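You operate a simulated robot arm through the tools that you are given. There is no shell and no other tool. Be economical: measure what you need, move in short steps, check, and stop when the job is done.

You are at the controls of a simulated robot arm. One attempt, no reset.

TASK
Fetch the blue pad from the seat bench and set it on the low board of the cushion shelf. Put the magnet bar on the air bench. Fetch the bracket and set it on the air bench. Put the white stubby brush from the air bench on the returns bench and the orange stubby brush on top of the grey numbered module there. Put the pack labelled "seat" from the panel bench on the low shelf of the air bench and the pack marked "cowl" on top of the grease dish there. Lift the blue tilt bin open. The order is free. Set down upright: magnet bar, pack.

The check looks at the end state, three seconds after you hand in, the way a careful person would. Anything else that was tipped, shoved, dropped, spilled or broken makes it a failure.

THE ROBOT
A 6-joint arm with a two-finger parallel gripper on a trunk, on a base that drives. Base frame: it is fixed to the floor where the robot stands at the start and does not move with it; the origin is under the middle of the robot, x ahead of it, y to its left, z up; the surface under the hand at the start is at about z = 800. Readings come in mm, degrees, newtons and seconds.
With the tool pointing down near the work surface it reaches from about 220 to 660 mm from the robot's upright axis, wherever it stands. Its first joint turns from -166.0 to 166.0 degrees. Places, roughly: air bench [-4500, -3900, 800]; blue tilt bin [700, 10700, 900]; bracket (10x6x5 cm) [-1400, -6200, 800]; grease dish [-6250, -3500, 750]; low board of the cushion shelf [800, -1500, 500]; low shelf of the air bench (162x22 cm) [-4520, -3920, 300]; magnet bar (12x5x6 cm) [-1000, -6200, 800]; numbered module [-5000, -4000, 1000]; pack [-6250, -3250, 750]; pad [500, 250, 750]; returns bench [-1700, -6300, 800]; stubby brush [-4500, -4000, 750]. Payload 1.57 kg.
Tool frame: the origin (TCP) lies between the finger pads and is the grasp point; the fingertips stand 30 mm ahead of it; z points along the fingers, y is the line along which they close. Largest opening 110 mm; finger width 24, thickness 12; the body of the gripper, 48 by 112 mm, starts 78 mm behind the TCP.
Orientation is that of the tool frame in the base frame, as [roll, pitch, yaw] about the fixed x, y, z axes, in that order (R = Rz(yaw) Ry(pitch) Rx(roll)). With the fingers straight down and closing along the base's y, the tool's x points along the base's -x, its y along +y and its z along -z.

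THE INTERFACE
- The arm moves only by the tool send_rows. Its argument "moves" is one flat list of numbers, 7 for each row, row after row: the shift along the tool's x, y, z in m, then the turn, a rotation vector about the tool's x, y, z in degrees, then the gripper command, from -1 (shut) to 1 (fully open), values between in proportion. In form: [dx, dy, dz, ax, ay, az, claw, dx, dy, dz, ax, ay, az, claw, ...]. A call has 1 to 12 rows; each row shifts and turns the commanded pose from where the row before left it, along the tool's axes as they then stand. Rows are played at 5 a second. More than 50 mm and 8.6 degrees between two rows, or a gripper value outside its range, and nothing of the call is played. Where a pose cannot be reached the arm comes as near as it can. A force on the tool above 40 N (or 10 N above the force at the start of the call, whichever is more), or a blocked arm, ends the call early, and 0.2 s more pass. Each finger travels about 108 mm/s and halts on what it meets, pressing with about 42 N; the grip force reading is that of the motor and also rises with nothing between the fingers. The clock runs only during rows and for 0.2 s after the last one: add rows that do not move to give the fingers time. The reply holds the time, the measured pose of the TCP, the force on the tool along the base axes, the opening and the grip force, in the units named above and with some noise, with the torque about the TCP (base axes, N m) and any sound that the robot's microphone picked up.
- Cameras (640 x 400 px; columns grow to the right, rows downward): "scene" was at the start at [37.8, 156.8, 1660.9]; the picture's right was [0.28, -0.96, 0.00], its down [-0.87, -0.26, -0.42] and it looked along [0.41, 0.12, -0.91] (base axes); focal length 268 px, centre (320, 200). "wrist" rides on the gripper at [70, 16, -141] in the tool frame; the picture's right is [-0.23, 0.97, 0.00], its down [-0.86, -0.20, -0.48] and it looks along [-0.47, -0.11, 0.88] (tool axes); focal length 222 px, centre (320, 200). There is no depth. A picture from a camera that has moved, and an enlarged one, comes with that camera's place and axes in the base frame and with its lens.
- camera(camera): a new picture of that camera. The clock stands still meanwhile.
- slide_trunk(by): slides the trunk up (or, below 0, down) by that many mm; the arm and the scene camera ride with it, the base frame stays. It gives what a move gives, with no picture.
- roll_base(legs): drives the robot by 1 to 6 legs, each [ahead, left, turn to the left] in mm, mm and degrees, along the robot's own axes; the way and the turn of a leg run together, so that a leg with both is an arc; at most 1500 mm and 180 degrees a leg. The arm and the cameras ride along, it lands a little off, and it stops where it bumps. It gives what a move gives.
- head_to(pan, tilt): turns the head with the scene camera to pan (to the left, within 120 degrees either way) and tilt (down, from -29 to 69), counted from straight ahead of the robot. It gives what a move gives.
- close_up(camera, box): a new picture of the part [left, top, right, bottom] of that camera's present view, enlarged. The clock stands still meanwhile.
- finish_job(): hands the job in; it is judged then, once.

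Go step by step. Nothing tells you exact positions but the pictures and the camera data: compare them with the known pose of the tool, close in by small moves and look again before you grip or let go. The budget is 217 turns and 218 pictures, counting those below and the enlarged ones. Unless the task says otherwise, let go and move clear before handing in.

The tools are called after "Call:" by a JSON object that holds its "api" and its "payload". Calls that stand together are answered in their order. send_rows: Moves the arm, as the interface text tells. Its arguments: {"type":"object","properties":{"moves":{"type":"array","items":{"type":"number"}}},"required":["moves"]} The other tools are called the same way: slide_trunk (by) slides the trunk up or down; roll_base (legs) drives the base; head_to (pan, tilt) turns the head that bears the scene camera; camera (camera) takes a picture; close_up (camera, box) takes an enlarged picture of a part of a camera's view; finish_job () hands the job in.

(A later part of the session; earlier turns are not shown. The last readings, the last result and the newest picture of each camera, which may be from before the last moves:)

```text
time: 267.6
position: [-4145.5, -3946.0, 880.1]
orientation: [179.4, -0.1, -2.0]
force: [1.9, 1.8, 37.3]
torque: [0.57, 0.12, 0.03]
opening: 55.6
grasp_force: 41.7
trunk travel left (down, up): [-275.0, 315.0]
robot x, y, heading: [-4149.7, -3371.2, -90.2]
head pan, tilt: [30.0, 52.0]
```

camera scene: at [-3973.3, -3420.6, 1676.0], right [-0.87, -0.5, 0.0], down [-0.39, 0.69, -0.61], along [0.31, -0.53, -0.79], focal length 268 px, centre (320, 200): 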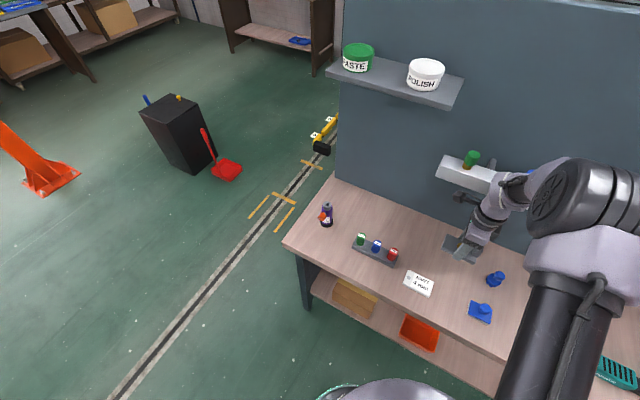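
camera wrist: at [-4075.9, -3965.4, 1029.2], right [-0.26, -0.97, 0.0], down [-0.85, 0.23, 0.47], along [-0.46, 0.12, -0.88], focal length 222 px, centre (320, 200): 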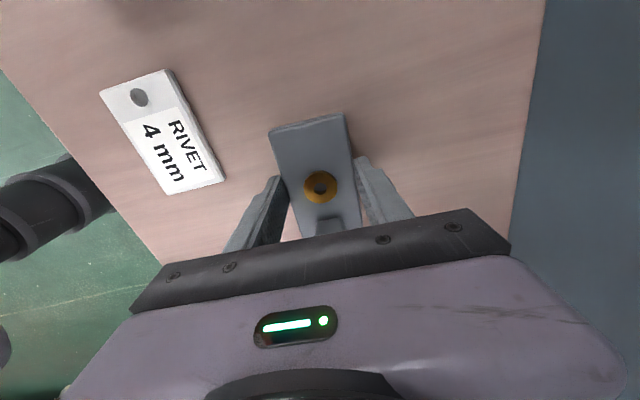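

The bracket is down, so I'll release and rise.

Call:
{"api": "send_rows", "payload": {"moves": [0, 0, -0.002, 0, 0, 0, 0.1, 0, 0, 0, 0, 0, 0, 0.4, 0, 0, 0, 0, 0, 0, 0.4, 0, 0, -0.02, 0, 0, 0, 0.4, 0, 0, -0.04, 0, 0, 0, 0.4, 0, 0, -0.04, 0, 0, 0, 0.4, 0, 0, -0.04, 0, 0, 0, 0.4, 0, -0.04, 0, 0, 0, 0, 0, 0, -0.04, 0, 0, 0, 0, 0, 0, -0.04, 0, 0, 0, 0, 0]}}

Call:
{"api": "camera", "payload": {"camera": "wrist"}}

Call:
{"api": "camera", "payload": {"camera": "scene"}}

```text
time: 269.8
position: [-4142.1, -3824.6, 1019.3]
orientation: [179.7, -0.2, -1.8]
force: [0.6, -1.2, 0.0]
torque: [-0.06, -0.01, 0.01]
opening: 55.1
grasp_force: 0.2
trunk travel left (down, up): [-275.0, 315.0]
robot x, y, heading: [-4147.8, -3369.6, -90.2]
head pan, tilt: [30.0, 52.0]
```

```text
113 pictures are left
camera wrist: at [-4073.1, -3844.1, 1161.3], right [-0.26, -0.97, 0.0], down [-0.85, 0.23, 0.47], along [-0.46, 0.12, -0.88], focal length 222 px, centre (320, 200)
```

wrist: 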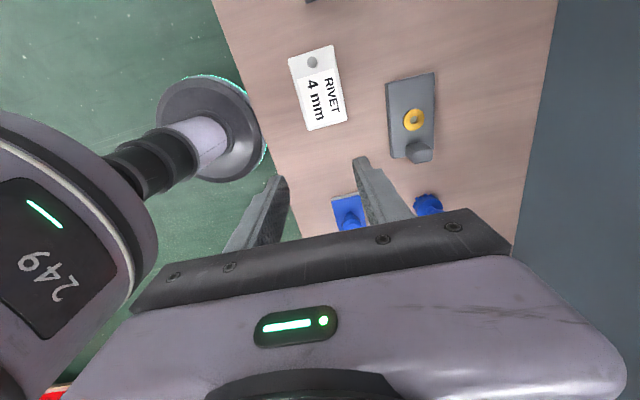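

```text
112 pictures are left
camera scene: at [-3973.3, -3416.7, 1676.3], right [-0.87, -0.5, 0.0], down [-0.39, 0.68, -0.62], along [0.31, -0.54, -0.79], focal length 268 px, centre (320, 200)
```

scene: 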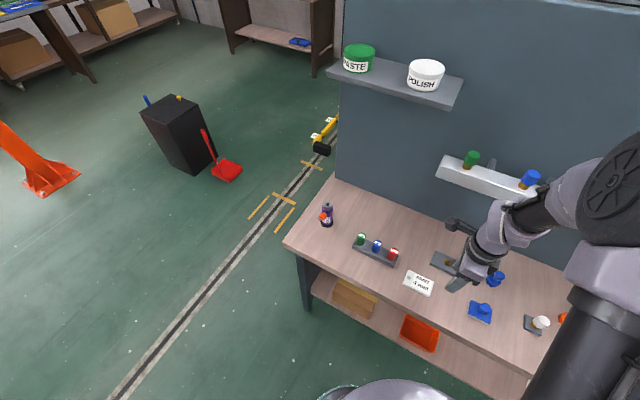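

The bracket is placed with its bush still in. Next the orange brush: I'll turn the tool back and shift west.

Call:
{"api": "send_rows", "payload": {"moves": [0, 0, 0, 0, 0, -7.65, 0, 0, 0, 0, 0, 0, -7.65, 0, 0, 0, 0, 0, 0, -7.65, 0, 0, 0, 0, 0, 0, -7.65, 0, 0, 0, 0, 0, 0, -7.65, 0, 0, 0, 0, 0, 0, -7.65, 0, 0, 0, 0, 0, 0, -7.65, 0, 0, 0, 0, 0, 0, -7.65, 0, 0, 0, 0, 0, 0, -7.65, 0, 0, 0, 0, 0, 0, -7.65, 0, 0, 0, 0, 0, 0, -7.65, 0, 0, 0, 0, 0, 0, -7.65, 0]}}

Call:
{"api": "roll_base", "payload": {"legs": [[0, -345, 0]]}}

Call:
{"api": "camera", "payload": {"camera": "wrist"}}

Call:
{"api": "camera", "payload": {"camera": "scene"}}

```text
time: 272.4
position: [-4141.8, -3825.8, 1018.9]
orientation: [179.8, 0.2, 90.0]
force: [-0.5, -0.1, 0.0]
torque: [-0.02, 0.0, 0.0]
opening: 54.8
grasp_force: 0.1
trunk travel left (down, up): [-275.0, 315.0]
robot x, y, heading: [-4148.3, -3374.0, -90.0]
head pan, tilt: [30.0, 52.0]
```

```text
time: 274.6
position: [-4482.3, -3823.5, 1019.6]
orientation: [179.8, 0.2, 89.8]
force: [0.8, -0.2, -0.4]
torque: [0.0, 0.0, -0.01]
opening: 55.0
grasp_force: 0.1
trunk travel left (down, up): [-275.0, 315.0]
robot x, y, heading: [-4490.9, -3371.9, -90.4]
head pan, tilt: [30.0, 52.0]
```

```text
111 pictures are left
camera wrist: at [-4466.1, -3754.2, 1159.5], right [0.97, -0.23, 0.0], down [-0.2, -0.85, 0.48], along [-0.11, -0.47, -0.88], focal length 222 px, centre (320, 200)
```

wrist: 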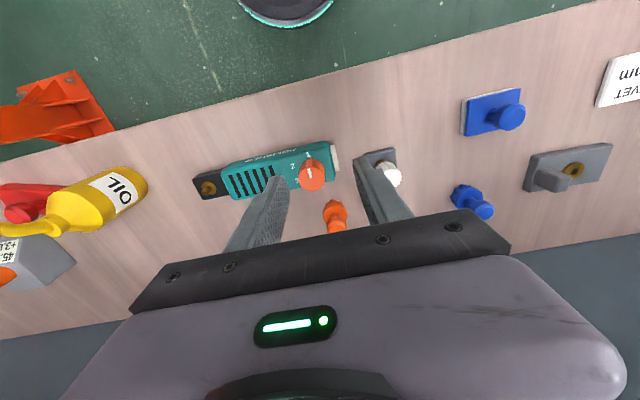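

```text
110 pictures are left
camera scene: at [-4314.0, -3416.2, 1676.4], right [-0.87, -0.5, 0.0], down [-0.39, 0.68, -0.62], along [0.31, -0.53, -0.79], focal length 268 px, centre (320, 200)
```

scene: 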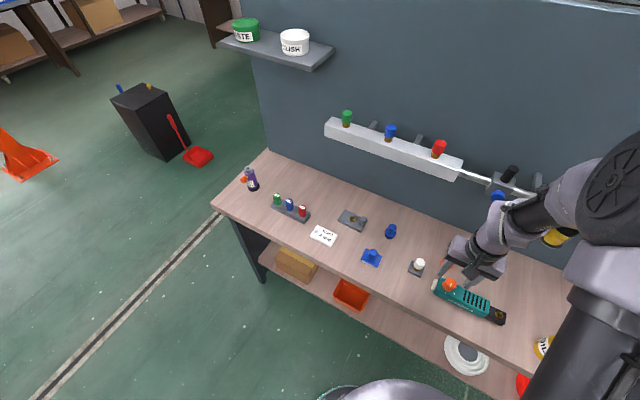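

Call:
{"api": "send_rows", "payload": {"moves": [-0.035, 0, 0, 0, -5, 0, 0, -0.035, 0, 0, 0, -5, 0, 0, -0.035, 0, 0, 0, 0, 0, 0, 0, 0, 0.02, 0, 0, 0, 0]}}

Call:
{"api": "camera", "payload": {"camera": "wrist"}}

Call:
{"api": "close_up", "payload": {"camera": "scene", "box": [380, 140, 600, 330]}}

```text
time: 275.6
position: [-4482.8, -3930.8, 1008.7]
orientation: [179.8, 10.2, 89.9]
force: [-0.9, -0.7, 0.2]
torque: [0.01, 0.0, 0.0]
opening: 55.0
grasp_force: 0.0
trunk travel left (down, up): [-275.0, 315.0]
robot x, y, heading: [-4493.8, -3372.0, -90.3]
head pan, tilt: [30.0, 52.0]
```

```text
109 pictures are left
camera wrist: at [-4465.1, -3837.5, 1135.3], right [0.97, -0.23, 0.04], down [-0.2, -0.76, 0.62], along [-0.11, -0.61, -0.78], focal length 222 px, centre (320, 200)
```

wrist: 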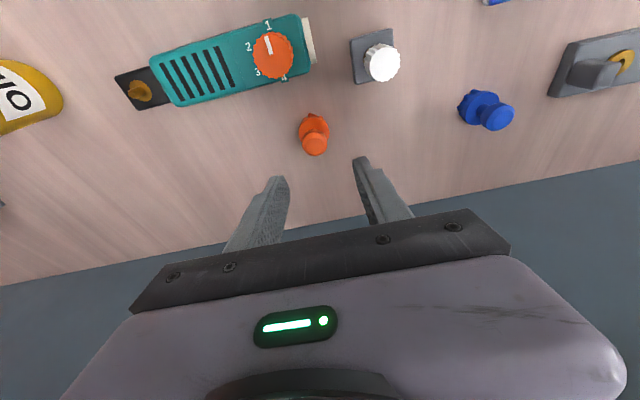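

```text
2.11 times, centred on (490, 235) of scene
camera zoom: at [-4313.1, -3416.3, 1676.2], right [-0.87, -0.5, 0.0], down [-0.39, 0.68, -0.62], along [0.31, -0.53, -0.79], focal length 564 px, centre (-38, 126)
```

zoom: 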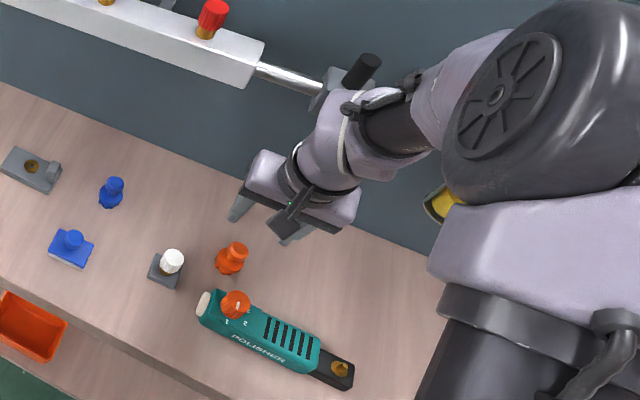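

Call:
{"api": "send_rows", "payload": {"moves": [0.0065, -0.001, 0.038, 0, 0, 0, 0, 0.0065, -0.001, 0.038, 0, 0, 0, 0]}}

Call:
{"api": "camera", "payload": {"camera": "wrist"}}

```text
time: 276.2
position: [-4484.2, -3932.0, 928.7]
orientation: [179.7, 10.2, 89.7]
force: [-0.3, 0.6, 0.0]
torque: [0.0, -0.02, 0.02]
opening: 54.8
grasp_force: 0.0
trunk travel left (down, up): [-275.0, 315.0]
robot x, y, heading: [-4491.8, -3372.9, -90.2]
head pan, tilt: [30.0, 52.0]
```

```text
107 pictures are left
camera wrist: at [-4467.7, -3838.2, 1055.2], right [0.97, -0.23, 0.04], down [-0.2, -0.76, 0.62], along [-0.11, -0.61, -0.78], focal length 222 px, centre (320, 200)
```

wrist: 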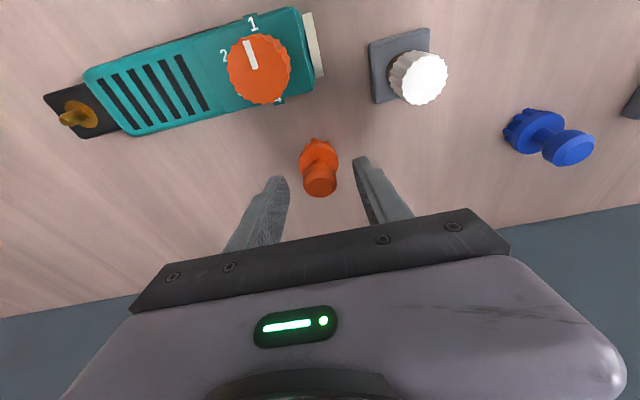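

Call:
{"api": "send_rows", "payload": {"moves": [0, 0, 0.02, 0, 0, 0, 0, 0, 0, 0, 0, 0, 0, -1, 0, 0, 0, 0, 0, 0, -1, 0, 0, 0, 0, 0, 0, -1]}}

Call:
{"api": "send_rows", "payload": {"moves": [-0.0075, 0, -0.0433, 0, 0, 0, -1, -0.0075, 0, -0.0433, 0, 0, 0, -1, -0.0075, 0, -0.0433, 0, 0, 0, -1, -0.0035, 0, -0.02, 0, 0, 0, -1]}}

Call:
{"api": "camera", "payload": {"camera": "wrist"}}

```text
time: 277.2
position: [-4484.6, -3934.9, 911.4]
orientation: [179.8, 10.3, 89.9]
force: [-0.4, 0.0, 0.6]
torque: [0.0, 0.02, -0.02]
opening: 26.4
grasp_force: 37.4
trunk travel left (down, up): [-275.0, 315.0]
robot x, y, heading: [-4487.9, -3369.8, -90.3]
head pan, tilt: [30.0, 52.0]
```

```text
time: 278.2
position: [-4484.4, -3935.0, 1063.7]
orientation: [179.7, 10.3, 89.8]
force: [-0.1, 0.3, -1.3]
torque: [0.0, 0.01, 0.02]
opening: 26.3
grasp_force: 37.1
trunk travel left (down, up): [-275.0, 315.0]
robot x, y, heading: [-4489.3, -3372.6, -90.1]
head pan, tilt: [30.0, 52.0]
```

```text
106 pictures are left
camera wrist: at [-4467.9, -3841.3, 1189.6], right [0.97, -0.23, 0.04], down [-0.2, -0.76, 0.62], along [-0.11, -0.61, -0.78], focal length 222 px, centre (320, 200)
```

wrist: 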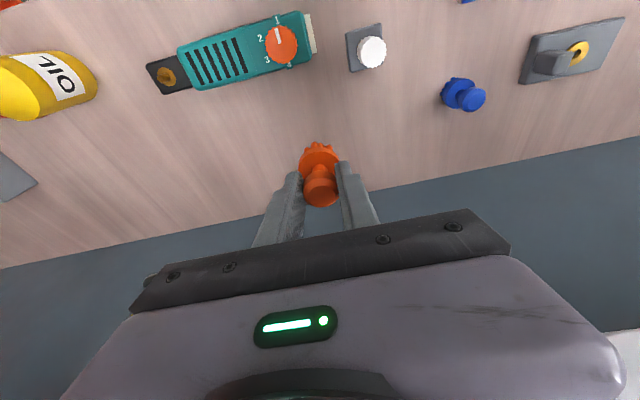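

The orange brush is in hand. I'll retract, raise and move over to the module for a close look at its top.

Call:
{"api": "send_rows", "payload": {"moves": [0.04, 0, -0.02, 0, 0, 0, -1, 0.04, 0, -0.02, 0, 0, 0, -1, 0.04, 0, -0.02, 0, 0, 0, -1]}}

Call:
{"api": "roll_base", "payload": {"legs": [[0, -500, 0]]}}

Call:
{"api": "camera", "payload": {"camera": "wrist"}}

Call:
{"api": "head_to", "payload": {"pan": 5, "tilt": 55}}

Call:
{"api": "camera", "payload": {"camera": "scene"}}

```text
time: 279.0
position: [-4483.6, -3805.8, 1102.4]
orientation: [179.8, 10.4, 89.8]
force: [0.3, 0.5, -1.7]
torque: [-0.03, -0.01, 0.01]
opening: 26.5
grasp_force: 37.5
trunk travel left (down, up): [-275.0, 315.0]
robot x, y, heading: [-4492.3, -3371.8, -90.3]
head pan, tilt: [30.0, 52.0]
```

```text
time: 281.9
position: [-4979.9, -3804.0, 1101.3]
orientation: [179.8, 10.2, 89.4]
force: [0.6, -0.3, -0.5]
torque: [0.04, 0.0, -0.02]
opening: 26.2
grasp_force: 37.7
trunk travel left (down, up): [-275.0, 315.0]
robot x, y, heading: [-4986.7, -3361.6, -90.8]
head pan, tilt: [30.0, 52.0]
```

```text
105 pictures are left
camera wrist: at [-4963.7, -3710.1, 1227.8], right [0.97, -0.23, 0.04], down [-0.21, -0.75, 0.62], along [-0.11, -0.61, -0.78], focal length 222 px, centre (320, 200)
```

wrist: 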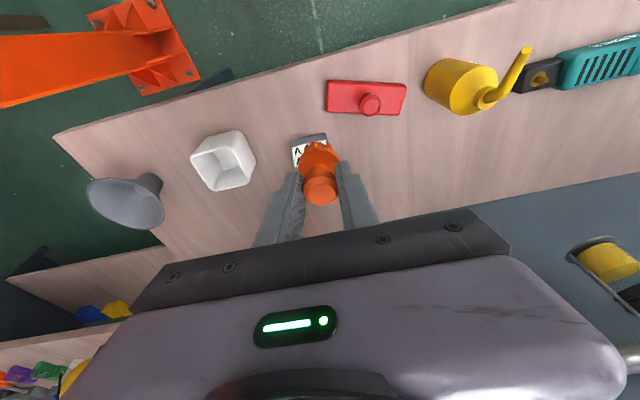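

```text
time: 282.8
position: [-4981.3, -3802.9, 1101.2]
orientation: [179.8, 10.3, 89.4]
force: [0.5, 0.5, -0.7]
torque: [-0.01, -0.01, 0.03]
opening: 26.2
grasp_force: 37.1
trunk travel left (down, up): [-275.0, 315.0]
robot x, y, heading: [-4985.0, -3367.4, -90.7]
head pan, tilt: [5.0, 55.0]
```

```text
104 pictures are left
camera scene: at [-4838.5, -3419.9, 1672.4], right [-1.0, -0.08, 0.0], down [-0.06, 0.82, -0.57], along [0.04, -0.57, -0.82], focal length 268 px, centre (320, 200)
```

scene: 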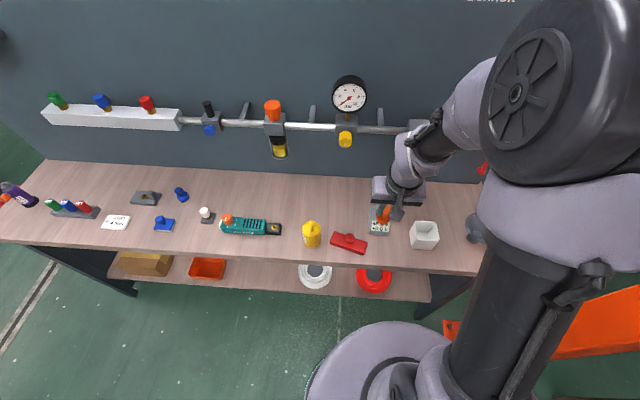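

Call:
{"api": "close_up", "payload": {"camera": "scene", "box": [200, 180, 460, 280]}}

Call:
{"api": "close_up", "payload": {"camera": "wrist", "box": [260, 30, 580, 230]}}

```text
2.46 times, centred on (330, 230) of scene
camera zoom: at [-4838.5, -3419.9, 1672.4], right [-1.0, -0.08, 0.0], down [-0.06, 0.82, -0.57], along [0.04, -0.57, -0.82], focal length 659 px, centre (295, 126)
```

zoom: 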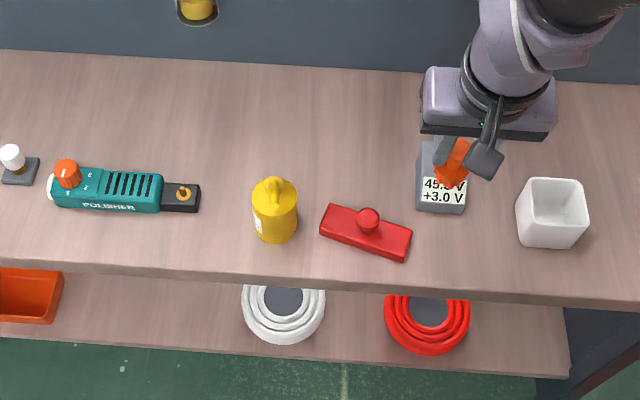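

```text
2.00 times, centred on (420, 130) of wrist
camera zoom: at [-4963.2, -3710.0, 1227.8], right [0.97, -0.23, 0.04], down [-0.21, -0.75, 0.62], along [-0.11, -0.61, -0.78], focal length 444 px, centre (120, 340)
```

zoom: 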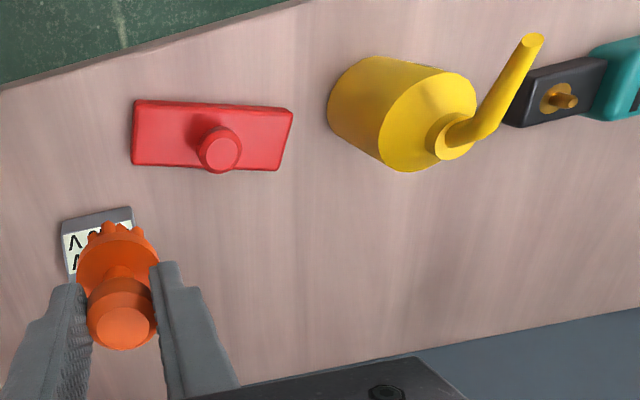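

The oiler's spout points differently now, so the brush must have clipped it during the earlier retract. It has turned and shifted by about 25 mm, and I'll put it back after this. First I need a clear view of the module top.

Call:
{"api": "roll_base", "payload": {"legs": [[-60, 250, 0.7]]}}

Call:
{"api": "head_to", "payload": {"pan": -25, "tilt": 50}}

Call:
{"api": "camera", "payload": {"camera": "scene"}}

Call:
{"api": "camera", "payload": {"camera": "wrist"}}

```text
time: 284.6
position: [-4721.8, -3745.1, 1101.3]
orientation: [179.9, 10.2, 90.3]
force: [0.3, -0.4, 0.6]
torque: [0.01, 0.03, 0.03]
opening: 26.6
grasp_force: 37.7
trunk travel left (down, up): [-275.0, 315.0]
robot x, y, heading: [-4733.7, -3307.6, -89.6]
head pan, tilt: [5.0, 55.0]
```

```text
time: 285.6
position: [-4722.7, -3746.3, 1100.9]
orientation: [179.9, 10.1, 90.4]
force: [0.5, -0.3, -1.1]
torque: [0.02, 0.03, 0.02]
opening: 26.4
grasp_force: 37.4
trunk travel left (down, up): [-275.0, 315.0]
robot x, y, heading: [-4731.3, -3306.0, -90.0]
head pan, tilt: [-25.0, 50.0]
```

```text
101 pictures are left
camera scene: at [-4625.7, -3357.1, 1678.9], right [-0.91, 0.42, 0.0], down [0.32, 0.7, -0.64], along [-0.27, -0.58, -0.77], focal length 268 px, centre (320, 200)
```

scene: 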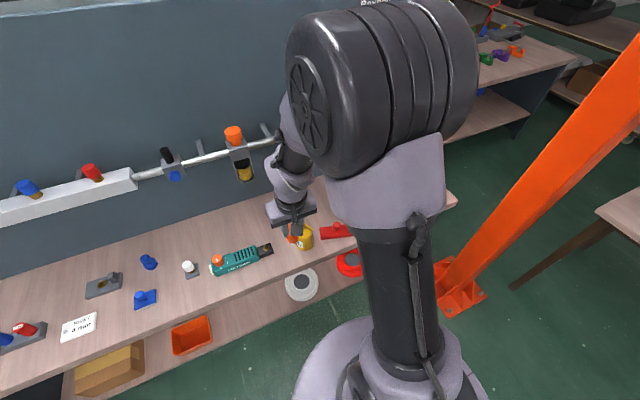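

```text
100 pictures are left
camera wrist: at [-4706.6, -3651.2, 1227.8], right [0.98, -0.22, 0.04], down [-0.2, -0.76, 0.62], along [-0.1, -0.62, -0.78], focal length 222 px, centre (320, 200)
```

wrist: 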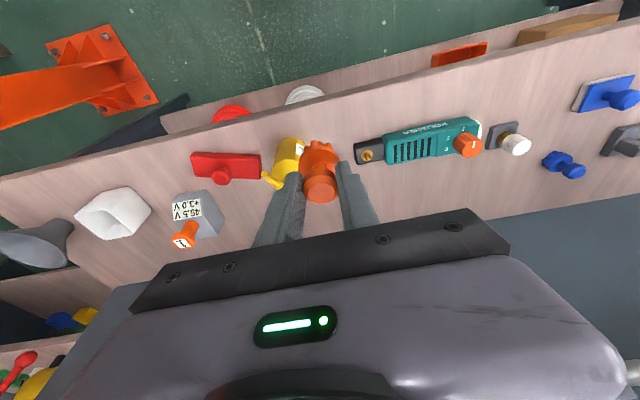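

The oiler's spout now points north, so I'll restore it after the brush. Now a close look at the module top.

Call:
{"api": "close_up", "payload": {"camera": "wrist", "box": [140, 120, 320, 270]}}

```text
2.67 times, centred on (230, 195) of wrist
camera zoom: at [-4706.6, -3651.2, 1227.8], right [0.98, -0.22, 0.04], down [-0.2, -0.76, 0.62], along [-0.1, -0.62, -0.78], focal length 592 px, centre (560, 213)
```

zoom: 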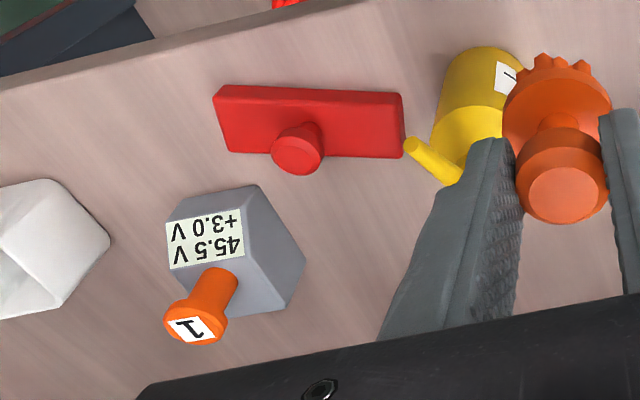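

The module's flat top is at z≈885. Its label area is centred at about (-5010, -3878) and the "1" peg stands behind it at about (-5032, -3926), so I'll stand the brush on the label area. Raising first to clear the spout.

Call:
{"api": "send_rows", "payload": {"moves": [-0.0075, 0, -0.0433, 0, 0, 0, -1, -0.0035, 0, -0.02, 0, 0, 0, -1]}}

Call:
{"api": "roll_base", "payload": {"legs": [[60, -286, 0]]}}

Call:
{"api": "send_rows", "payload": {"moves": [-0.035, 0, 0.01, 0, 0, 0, -1, -0.03, 0, 0.03, 0, 0, 0, -1, 0.0075, 0, 0.043, 0, 0, 0, -1, 0.0075, 0, 0.043, 0, 0, 0, -1]}}

Call:
{"api": "camera", "payload": {"camera": "wrist"}}

Call:
{"api": "head_to", "payload": {"pan": 15, "tilt": 55}}

Call:
{"api": "close_up", "payload": {"camera": "scene", "box": [280, 160, 540, 320]}}

```text
time: 286.2
position: [-4722.8, -3745.1, 1167.2]
orientation: [179.8, 10.2, 90.3]
force: [0.2, -0.3, -1.1]
torque: [0.0, 0.03, 0.0]
opening: 26.4
grasp_force: 37.0
trunk travel left (down, up): [-275.0, 315.0]
robot x, y, heading: [-4737.2, -3308.5, -89.7]
head pan, tilt: [-25.0, 50.0]
```

```text
time: 288.2
position: [-5011.1, -3804.7, 1166.0]
orientation: [179.8, 10.2, 90.1]
force: [-0.8, 0.2, 0.1]
torque: [0.03, -0.06, -0.01]
opening: 26.5
grasp_force: 37.4
trunk travel left (down, up): [-275.0, 315.0]
robot x, y, heading: [-5016.7, -3369.1, -90.2]
head pan, tilt: [-25.0, 50.0]
```

```text
time: 289.2
position: [-5010.5, -3878.8, 1051.0]
orientation: [179.8, 10.2, 90.1]
force: [0.1, 0.1, -0.7]
torque: [0.02, 0.02, 0.02]
opening: 26.2
grasp_force: 37.7
trunk travel left (down, up): [-275.0, 315.0]
robot x, y, heading: [-5016.8, -3370.6, -90.0]
head pan, tilt: [-25.0, 50.0]
```

```text
98 pictures are left
camera wrist: at [-4993.4, -3785.1, 1177.3], right [0.97, -0.22, 0.04], down [-0.2, -0.76, 0.62], along [-0.1, -0.61, -0.78], focal length 222 px, centre (320, 200)
```

wrist: 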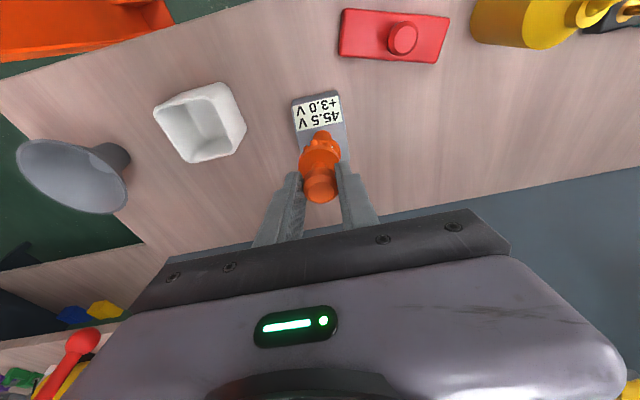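

```text
time: 290.3
position: [-5009.9, -3877.2, 1050.9]
orientation: [179.8, 10.1, 90.2]
force: [0.5, -1.2, -0.3]
torque: [-0.01, 0.0, -0.01]
opening: 26.3
grasp_force: 37.2
trunk travel left (down, up): [-275.0, 315.0]
robot x, y, heading: [-5021.7, -3368.2, -89.9]
head pan, tilt: [15.0, 55.0]
```

```text
2.46 times, centred on (410, 240) of scene
camera zoom: at [-4860.9, -3418.4, 1672.4], right [-0.97, -0.26, 0.0], down [-0.21, 0.79, -0.57], along [0.15, -0.55, -0.82], focal length 659 px, centre (98, 102)
```

zoom: 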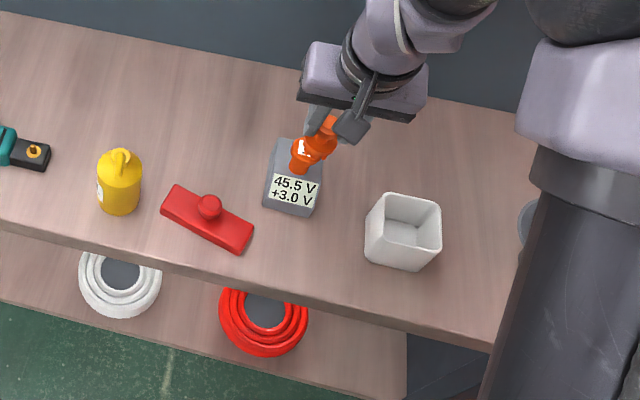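

Call:
{"api": "send_rows", "payload": {"moves": [0.009, 0.006, -0.0015, 0, 0, 0, -1, 0.0065, 0, 0.037, 0, 0, 0, -1, 0.0065, 0, 0.037, 0, 0, 0, -1, 0.002, 0, 0.012, 0, 0, 0, -1]}}

Call:
{"api": "camera", "payload": {"camera": "wrist"}}

Call:
{"api": "close_up", "payload": {"camera": "scene", "box": [370, 190, 470, 260]}}

```text
time: 291.0
position: [-5005.8, -3870.0, 1006.3]
orientation: [179.8, 11.0, 90.0]
force: [-2.1, 10.3, 18.8]
torque: [0.34, 0.33, -0.12]
opening: 26.2
grasp_force: 37.6
trunk travel left (down, up): [-275.0, 315.0]
robot x, y, heading: [-5019.0, -3371.8, -89.9]
head pan, tilt: [15.0, 55.0]
stopped in row 3: the force on the tool passed its limit at 96 N (the readings are from after the stop); the commanded pose is now the measured one
```

```text
96 pictures are left
camera wrist: at [-4988.7, -3775.4, 1131.5], right [0.97, -0.22, 0.05], down [-0.2, -0.75, 0.63], along [-0.1, -0.62, -0.78], focal length 222 px, centre (320, 200)
```

wrist: 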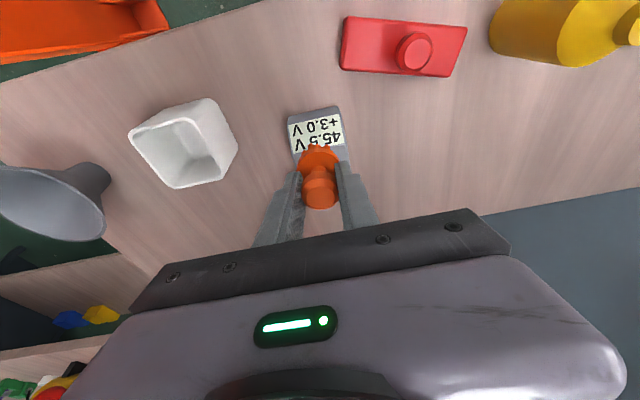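

```text
5.71 times, centred on (420, 225) of scene
camera zoom: at [-4861.0, -3415.4, 1672.7], right [-0.97, -0.26, 0.0], down [-0.21, 0.79, -0.57], along [0.15, -0.56, -0.82], focal length 1530 px, centre (-251, 57)
```

zoom: 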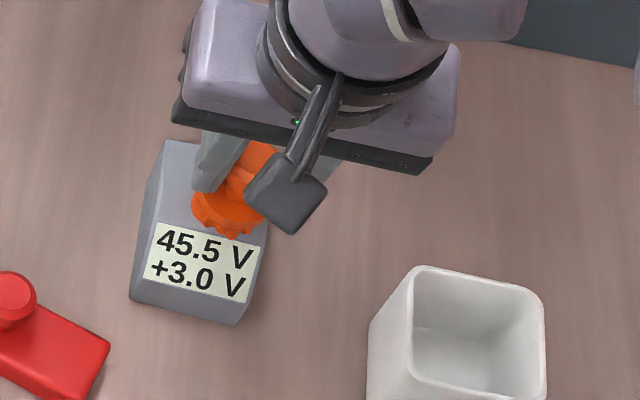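

The brush met something higher than I expected: the module's top is nearer z≈941, and the peg stands right about where I came down. I'll lift and look again.

Call:
{"api": "send_rows", "payload": {"moves": [-0.0075, 0, -0.0433, 0, 0, 0, -1, -0.0075, 0, -0.0433, 0, 0, 0, -1, -0.0075, 0, -0.0433, 0, 0, 0, -1]}}

Call:
{"api": "camera", "payload": {"camera": "wrist"}}

Call:
{"api": "close_up", "payload": {"camera": "scene", "box": [350, 170, 490, 260]}}

```text
time: 291.8
position: [-5004.9, -3867.2, 1138.0]
orientation: [179.8, 10.8, 90.1]
force: [0.0, 0.0, -0.5]
torque: [-0.02, -0.01, -0.01]
opening: 26.1
grasp_force: 37.3
trunk travel left (down, up): [-275.0, 315.0]
robot x, y, heading: [-5021.7, -3368.2, -90.0]
head pan, tilt: [15.0, 55.0]
```

```text
94 pictures are left
camera wrist: at [-4988.9, -3773.5, 1262.8], right [0.97, -0.22, 0.05], down [-0.2, -0.75, 0.63], along [-0.1, -0.62, -0.78], focal length 222 px, centre (320, 200)
```

wrist: 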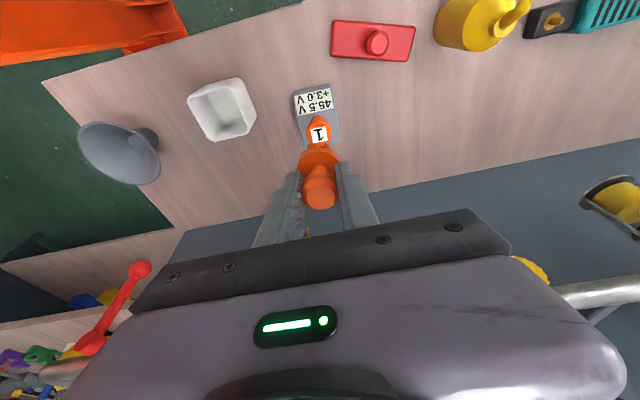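

```text
4.44 times, centred on (420, 215) of scene
camera zoom: at [-4860.9, -3417.1, 1672.4], right [-0.97, -0.26, 0.0], down [-0.21, 0.79, -0.57], along [0.15, -0.56, -0.82], focal length 1190 px, centre (-124, 133)
```

zoom: 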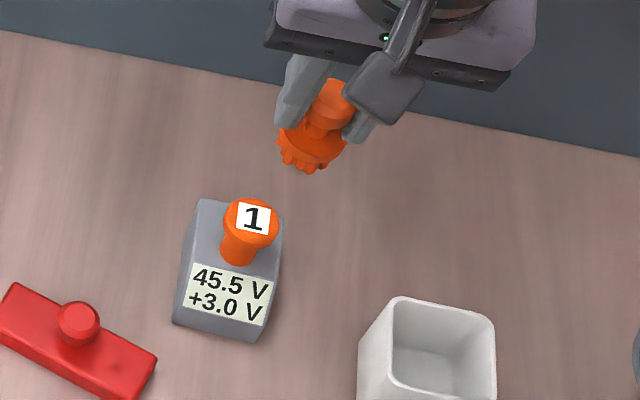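

The label is on a sloped front face and the "1" cap stands on the small flat behind it, about as wide as the brush. So "on top" has to mean standing the brush on the cap. I'll take a second wrist view to fix the cap's position.

Call:
{"api": "send_rows", "payload": {"moves": [0.045, 0, 0, 0, 0, 0, -1, 0.045, 0, 0, 0, 0, 0, -1, 0.02, 0, 0.04, 0, 0, 0, -1, 0.005, 0, 0.025, 0, 0.7, 0, -1]}}

Call:
{"api": "close_up", "payload": {"camera": "wrist", "box": [220, 80, 420, 230]}}

Call:
{"api": "close_up", "payload": {"camera": "scene", "box": [370, 170, 470, 260]}}

```text
time: 292.8
position: [-5005.3, -3767.1, 1051.2]
orientation: [179.7, 10.0, 90.0]
force: [0.1, -0.2, -1.0]
torque: [-0.01, 0.01, 0.02]
opening: 26.5
grasp_force: 37.5
trunk travel left (down, up): [-275.0, 315.0]
robot x, y, heading: [-5019.6, -3365.4, -90.0]
head pan, tilt: [15.0, 55.0]
```

```text
2.67 times, centred on (320, 155) of wrist
camera zoom: at [-4989.4, -3673.7, 1178.1], right [0.97, -0.22, 0.04], down [-0.2, -0.76, 0.62], along [-0.1, -0.61, -0.78], focal length 592 px, centre (320, 320)
```

zoom: 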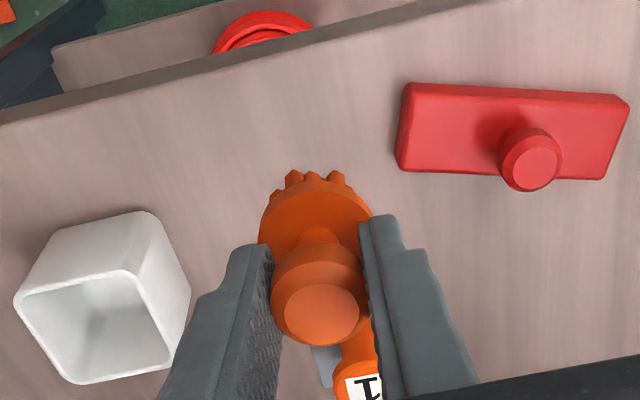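

```text
4.44 times, centred on (420, 215) of scene
camera zoom: at [-4860.8, -3418.8, 1672.4], right [-0.97, -0.26, 0.0], down [-0.21, 0.79, -0.57], along [0.15, -0.55, -0.82], focal length 1190 px, centre (-124, 133)
```

zoom: 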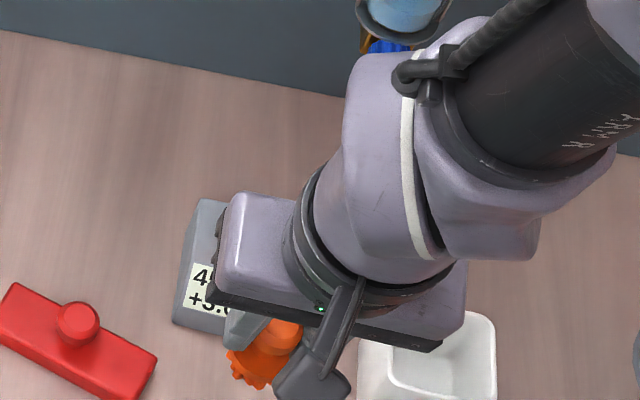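

The cap's top is at about (-5005, -3899, 952), and the brush axis is about 7 mm ahead of the TCP. I'll move over it and come down slowly.

Call:
{"api": "send_rows", "payload": {"moves": [-0.006, 0, -0.035, 0, 0, 0, -1, -0.006, 0, -0.035, 0, 0, 0, -1, -0.041, 0, 0.007, 0, 0, 0, -1, -0.041, 0, 0.007, 0, 0, 0, -1, -0.041, 0, 0.007, 0, 0, 0, -1, 0.0065, 0, 0.037, 0, 0, 0, -1, 0.0065, 0, 0.037, 0, 0, 0, -1]}}

Call:
{"api": "camera", "payload": {"camera": "wrist"}}

Call:
{"api": "close_up", "payload": {"camera": "scene", "box": [370, 170, 470, 260]}}

```text
time: 294.4
position: [-5002.5, -3896.0, 1046.3]
orientation: [179.8, 10.0, 90.1]
force: [0.6, -0.1, -0.4]
torque: [-0.01, 0.01, 0.0]
opening: 26.1
grasp_force: 37.5
trunk travel left (down, up): [-275.0, 315.0]
robot x, y, heading: [-5014.3, -3370.6, -90.0]
head pan, tilt: [15.0, 55.0]
```

```text
90 pictures are left
camera wrist: at [-4986.8, -3803.4, 1171.7], right [0.97, -0.22, 0.04], down [-0.2, -0.76, 0.62], along [-0.1, -0.61, -0.78], focal length 222 px, centre (320, 200)
```

wrist: 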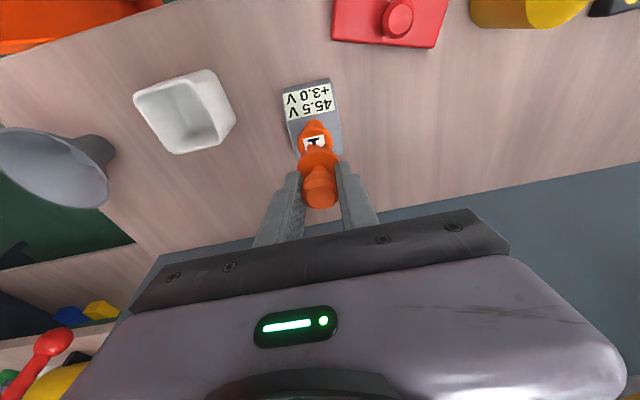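

```text
4.44 times, centred on (420, 215) of scene
camera zoom: at [-4860.8, -3419.6, 1672.3], right [-0.97, -0.26, 0.0], down [-0.21, 0.79, -0.57], along [0.15, -0.55, -0.82], focal length 1190 px, centre (-124, 133)
```

zoom: 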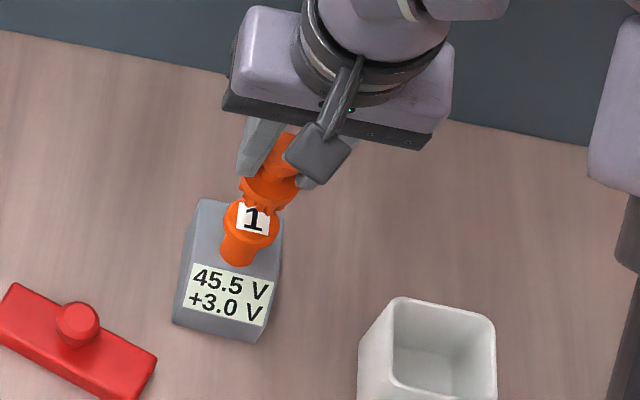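

Call:
{"api": "send_rows", "payload": {"moves": [0.0058, -0.0005, -0.001, 0, 0, 0, -1, 0.0035, 0, 0.0197, 0, 0, 0, -1]}}

Call:
{"api": "send_rows", "payload": {"moves": [0.0007, 0, 0.004, 0, 0, 0, -1]}}

Call:
{"api": "send_rows", "payload": {"moves": [0.0007, 0, 0.004, 0, 0, 0, -1]}}

Call:
{"api": "close_up", "payload": {"camera": "scene", "box": [380, 190, 460, 240]}}

```text
time: 295.0
position: [-5003.5, -3888.7, 1026.4]
orientation: [179.8, 10.1, 90.1]
force: [-0.6, -0.9, -0.5]
torque: [0.02, -0.02, 0.0]
opening: 25.9
grasp_force: 36.9
trunk travel left (down, up): [-275.0, 315.0]
robot x, y, heading: [-5017.6, -3369.0, -90.2]
head pan, tilt: [15.0, 55.0]
```

```text
time: 295.4
position: [-5004.4, -3889.2, 1021.5]
orientation: [179.8, 10.0, 90.1]
force: [0.7, -0.6, -0.3]
torque: [0.03, -0.02, 0.02]
opening: 26.1
grasp_force: 37.4
trunk travel left (down, up): [-275.0, 315.0]
robot x, y, heading: [-5022.7, -3368.8, -89.9]
head pan, tilt: [15.0, 55.0]
```

```text
time: 295.8
position: [-5006.6, -3888.0, 1019.9]
orientation: [179.8, 10.0, 90.1]
force: [0.2, -0.9, 0.0]
torque: [0.01, -0.04, -0.02]
opening: 26.0
grasp_force: 37.2
trunk travel left (down, up): [-275.0, 315.0]
robot x, y, heading: [-5019.0, -3368.3, -90.0]
head pan, tilt: [15.0, 55.0]
```

```text
8.00 times, centred on (420, 215) of scene
camera zoom: at [-4860.9, -3418.7, 1672.4], right [-0.97, -0.26, 0.0], down [-0.21, 0.79, -0.57], along [0.15, -0.55, -0.82], focal length 2143 px, centre (-480, 80)
```

zoom: 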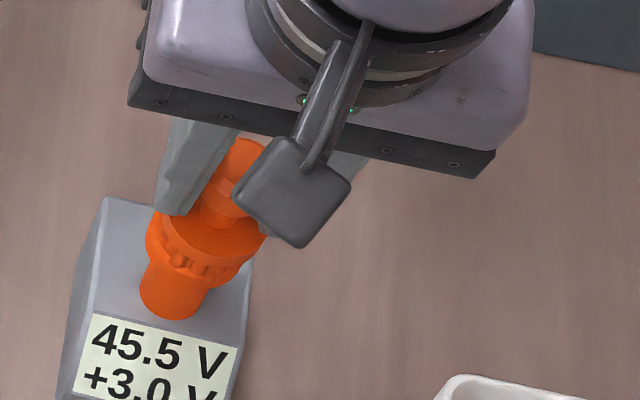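

Call:
{"api": "send_rows", "payload": {"moves": [0.0007, 0.004, 0.004, 0, 0, 0, -1]}}

Call:
{"api": "send_rows", "payload": {"moves": [0.0006, 0, 0.0035, 0, 0, 0, -1]}}

Call:
{"api": "send_rows", "payload": {"moves": [0.0006, 0, 0.0035, 0, 0, 0, -1]}}

Call:
{"api": "close_up", "payload": {"camera": "scene", "box": [380, 190, 460, 240]}}

```text
time: 296.2
position: [-5001.5, -3888.5, 1015.6]
orientation: [179.8, 10.1, 90.0]
force: [-0.5, -0.2, -0.9]
torque: [-0.01, 0.03, 0.0]
opening: 25.9
grasp_force: 37.3
trunk travel left (down, up): [-275.0, 315.0]
robot x, y, heading: [-5019.0, -3368.1, -90.2]
head pan, tilt: [15.0, 55.0]
```

```text
time: 296.6
position: [-5000.1, -3888.2, 1012.5]
orientation: [179.8, 10.0, 89.9]
force: [-0.1, 0.4, -0.1]
torque: [-0.01, 0.02, 0.01]
opening: 25.9
grasp_force: 36.9
trunk travel left (down, up): [-275.0, 315.0]
robot x, y, heading: [-5019.3, -3368.4, -89.8]
head pan, tilt: [15.0, 55.0]
```

```text
time: 297.0
position: [-5001.8, -3888.8, 1008.2]
orientation: [179.8, 10.0, 90.1]
force: [-0.4, 0.3, -1.1]
torque: [0.0, -0.01, 0.0]
opening: 26.1
grasp_force: 37.4
trunk travel left (down, up): [-275.0, 315.0]
robot x, y, heading: [-5017.3, -3365.7, -90.2]
head pan, tilt: [15.0, 55.0]
```

```text
8.00 times, centred on (420, 215) of scene
camera zoom: at [-4860.8, -3418.6, 1672.4], right [-0.97, -0.26, 0.0], down [-0.21, 0.79, -0.57], along [0.15, -0.55, -0.82], focal length 2143 px, centre (-480, 80)
```

zoom: 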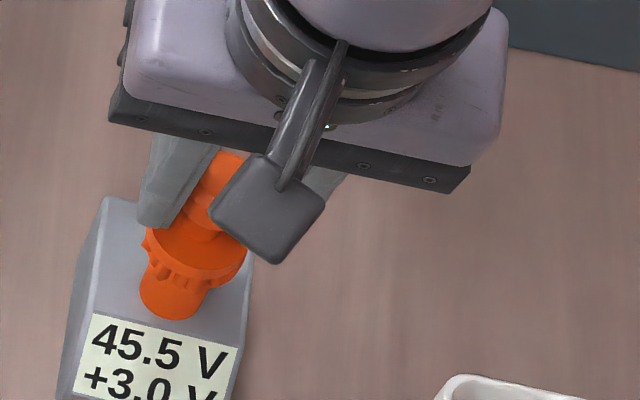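

Call:
{"api": "send_rows", "payload": {"moves": [0.0006, 0, 0.0035, 0, 0, 0, -1]}}

Call:
{"api": "send_rows", "payload": {"moves": [0.0006, 0, 0.0035, 0, 0, 0, -1]}}

Call:
{"api": "send_rows", "payload": {"moves": [0.0006, 0, 0.0035, 0, 0, 0, -1]}}

Call:
{"api": "close_up", "payload": {"camera": "scene", "box": [380, 190, 460, 240]}}

```text
time: 297.4
position: [-5002.0, -3886.6, 1007.3]
orientation: [179.8, 10.4, 90.1]
force: [1.0, 0.9, 27.1]
torque: [0.07, 0.08, -0.07]
opening: 26.2
grasp_force: 37.6
trunk travel left (down, up): [-275.0, 315.0]
robot x, y, heading: [-5020.3, -3361.8, -90.0]
head pan, tilt: [15.0, 55.0]
```

```text
time: 297.8
position: [-5001.1, -3887.9, 1006.3]
orientation: [179.8, 10.5, 90.1]
force: [0.1, 8.4, 22.0]
torque: [0.48, 0.09, -0.04]
opening: 25.8
grasp_force: 37.4
trunk travel left (down, up): [-275.0, 315.0]
robot x, y, heading: [-5020.0, -3368.9, -90.1]
head pan, tilt: [15.0, 55.0]
stopped in row 1: the force on the tool passed its limit at 43 N (the readings are from after the stop); the commanded pose is now the measured one
```

```text
time: 298.1
position: [-5002.2, -3888.0, 1004.9]
orientation: [179.7, 10.8, 90.0]
force: [0.4, 11.8, 25.5]
torque: [0.69, 0.18, -0.07]
opening: 25.8
grasp_force: 37.1
trunk travel left (down, up): [-275.0, 315.0]
robot x, y, heading: [-5022.9, -3368.9, -90.0]
head pan, tilt: [15.0, 55.0]
stopped in row 1: the force on the tool passed its limit at 45 N (the readings are from after the stop); the commanded pose is now the measured one
```

```text
8.00 times, centred on (420, 215) of scene
camera zoom: at [-4860.9, -3413.4, 1672.6], right [-0.97, -0.26, 0.0], down [-0.21, 0.79, -0.58], along [0.15, -0.56, -0.82], focal length 2143 px, centre (-480, 80)
```

zoom: 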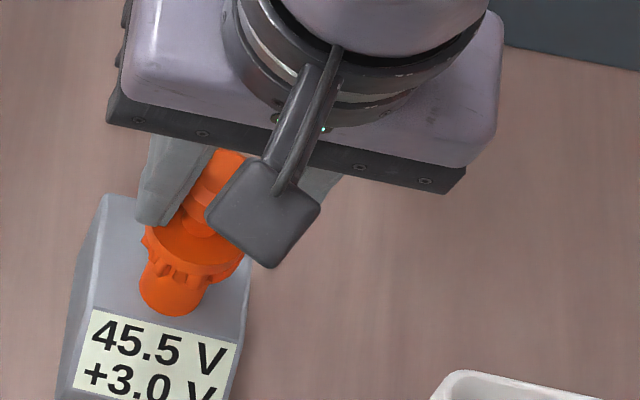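

The brush rests on the cap. I'll relax the pressure, then release slowly and lift.

Call:
{"api": "send_rows", "payload": {"moves": [-0.0004, 0, -0.0022, 0, 0.6, 0, -1, 0, 0, 0, 0, 0, 0, -1]}}

Call:
{"api": "send_rows", "payload": {"moves": [0, 0, 0, 0, 0, 0, -0.4, 0, 0, 0, 0, 0, 0, -0.2, 0, 0, 0, 0, 0, 0, 0, 0, 0, 0, 0, 0, 0, 0, -0.002, 0, -0.01, 0, 0, 0, 0, -0.004, 0, -0.02, 0, 0, 0, 0, -0.0075, 0, -0.0433, 0, 0, 0, 0, -0.0075, 0, -0.0433, 0, 0, 0, 0]}}

Call:
{"api": "close_up", "payload": {"camera": "scene", "box": [350, 170, 490, 260]}}

Call:
{"api": "camera", "payload": {"camera": "wrist"}}

```text
time: 298.7
position: [-5000.2, -3889.9, 1006.8]
orientation: [179.8, 10.1, 90.0]
force: [-1.1, 6.0, 10.3]
torque: [0.46, 0.09, -0.07]
opening: 26.0
grasp_force: 37.2
trunk travel left (down, up): [-275.0, 315.0]
robot x, y, heading: [-5016.6, -3368.1, -90.1]
head pan, tilt: [15.0, 55.0]
```

```text
time: 300.5
position: [-5001.7, -3890.5, 1125.6]
orientation: [179.8, 9.9, 90.3]
force: [0.7, 0.0, -0.4]
torque: [0.0, -0.01, 0.0]
opening: 55.1
grasp_force: 0.0
trunk travel left (down, up): [-275.0, 315.0]
robot x, y, heading: [-5022.1, -3368.3, -90.1]
head pan, tilt: [15.0, 55.0]
```

```text
4.44 times, centred on (420, 215) of scene
camera zoom: at [-4860.8, -3417.7, 1672.4], right [-0.97, -0.26, 0.0], down [-0.21, 0.79, -0.57], along [0.15, -0.55, -0.82], focal length 1190 px, centre (-124, 133)
```

zoom: 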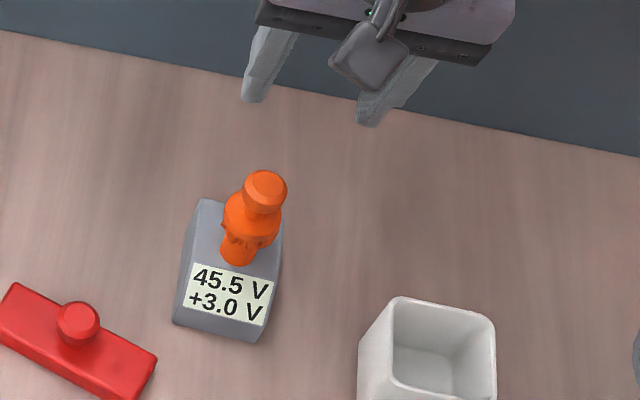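

```text
84 pictures are left
camera wrist: at [-4985.0, -3798.0, 1253.2], right [0.97, -0.22, 0.04], down [-0.2, -0.76, 0.62], along [-0.1, -0.61, -0.78], focal length 222 px, centre (320, 200)
```

wrist: 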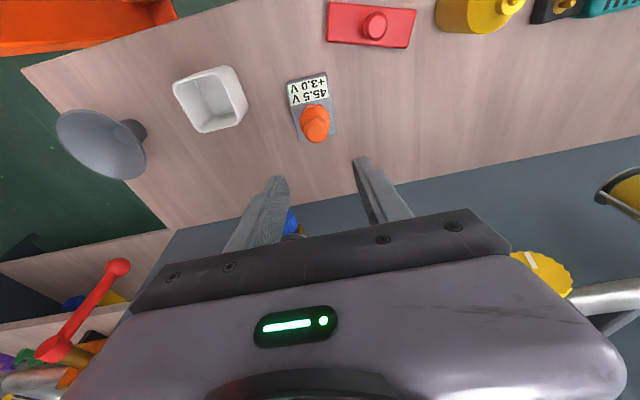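

The orange brush stands on the module's cap. Now the oiler, which was shoved about 39 mm and turned: its body is at about (-4786, -3835) and should be at about (-4799, -3872). I'll straighten the tool, turn it -45° so camera and fingers miss the spout, and move above.

Call:
{"api": "send_rows", "payload": {"moves": [0.02, 0, -0.02, 0, 5, 0, 0.5, 0.02, 0, 0, 0, 5, 0, 1, 0, 0, 0, 0, 0, -7.5, 1, 0, 0, 0, 0, 0, -7.5, 1, 0, 0, 0, 0, 0, -7.5, 1, 0, 0, 0, 0, 0, -7.5, 1, 0, 0, 0, 0, 0, -7.5, 1, 0, 0, 0, 0, 0, -7.5, 1]}}

Call:
{"api": "roll_base", "payload": {"legs": [[0, 218, 0]]}}

Call:
{"api": "camera", "payload": {"camera": "wrist"}}

Call:
{"api": "camera", "payload": {"camera": "scene"}}

```text
time: 302.3
position: [-5001.1, -3848.8, 1140.4]
orientation: [179.9, 0.3, 135.2]
force: [0.3, 0.2, -0.6]
torque: [0.01, -0.01, 0.0]
opening: 110.1
grasp_force: 0.1
trunk travel left (down, up): [-275.0, 315.0]
robot x, y, heading: [-5016.2, -3371.8, -89.8]
head pan, tilt: [15.0, 55.0]
```

```text
time: 304.0
position: [-4782.1, -3848.6, 1139.6]
orientation: [180.0, 0.1, 135.1]
force: [-0.3, 0.6, -0.3]
torque: [-0.03, 0.02, 0.01]
opening: 110.1
grasp_force: 0.1
trunk travel left (down, up): [-275.0, 315.0]
robot x, y, heading: [-4800.7, -3368.4, -90.0]
head pan, tilt: [15.0, 55.0]
```

```text
83 pictures are left
camera wrist: at [-4819.3, -3787.7, 1280.5], right [0.85, 0.53, 0.0], down [0.46, -0.74, 0.48], along [0.26, -0.41, -0.88], focal length 222 px, centre (320, 200)
```

wrist: 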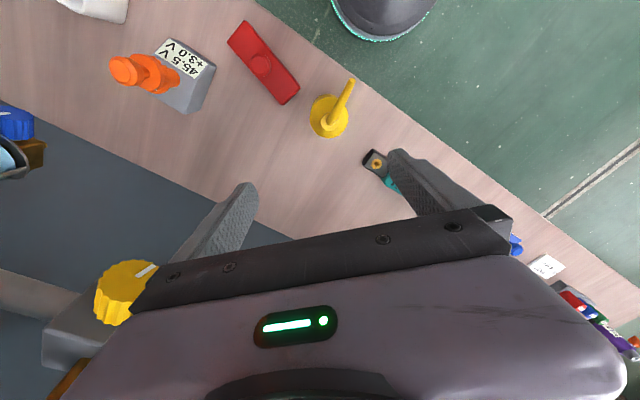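

```text
82 pictures are left
camera scene: at [-4639.9, -3418.7, 1672.3], right [-0.97, -0.26, 0.0], down [-0.21, 0.79, -0.57], along [0.15, -0.55, -0.82], focal length 268 px, centre (320, 200)
```

scene: 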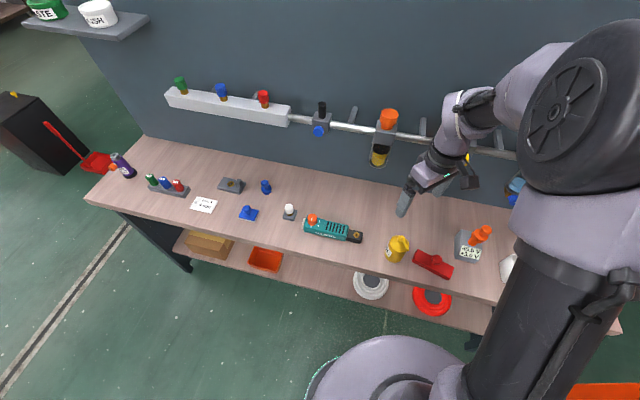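

Call:
{"api": "send_rows", "payload": {"moves": [0.0124, 0.0124, 0.04, 0, 0, 0, 1, 0, 0, 0.045, 0, 0, 0, 1, 0, 0, 0.03, 0, 0, 0, 1]}}

Call:
{"api": "camera", "payload": {"camera": "wrist"}}

Call:
{"api": "close_up", "payload": {"camera": "scene", "box": [350, 180, 490, 280]}}

```text
time: 304.8
position: [-4784.0, -3832.1, 1023.8]
orientation: [180.0, 0.2, 135.1]
force: [-0.1, 0.3, -0.6]
torque: [-0.01, 0.02, 0.04]
opening: 109.9
grasp_force: 0.0
trunk travel left (down, up): [-275.0, 315.0]
robot x, y, heading: [-4799.9, -3368.5, -90.2]
head pan, tilt: [15.0, 55.0]
```

```text
81 pictures are left
camera wrist: at [-4821.2, -3771.2, 1165.3], right [0.85, 0.53, 0.0], down [0.46, -0.74, 0.48], along [0.26, -0.41, -0.88], focal length 222 px, centre (320, 200)
```

wrist: 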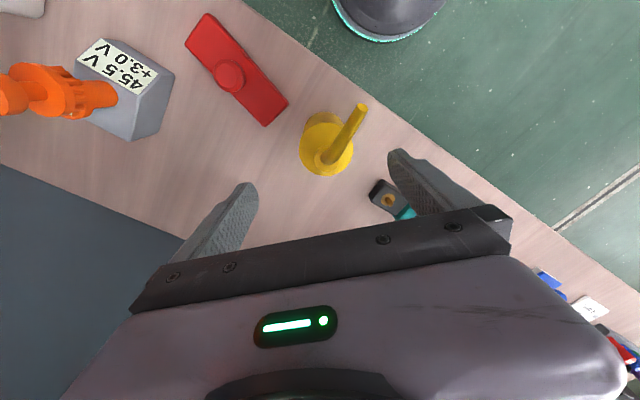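

```text
4.00 times, centred on (420, 230) of scene
camera zoom: at [-4641.0, -3419.0, 1672.4], right [-0.97, -0.26, 0.0], down [-0.21, 0.79, -0.57], along [0.15, -0.55, -0.82], focal length 1071 px, centre (-80, 80)
```

zoom: 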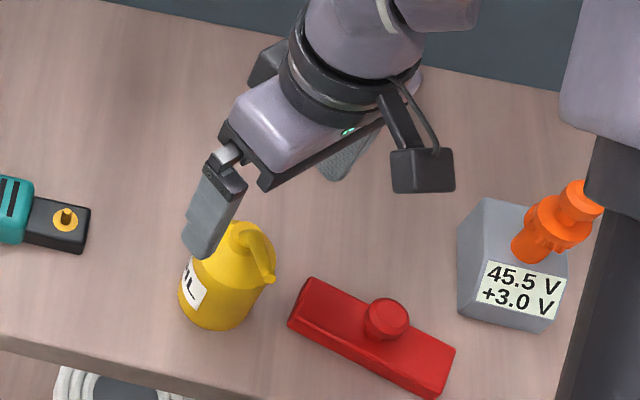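

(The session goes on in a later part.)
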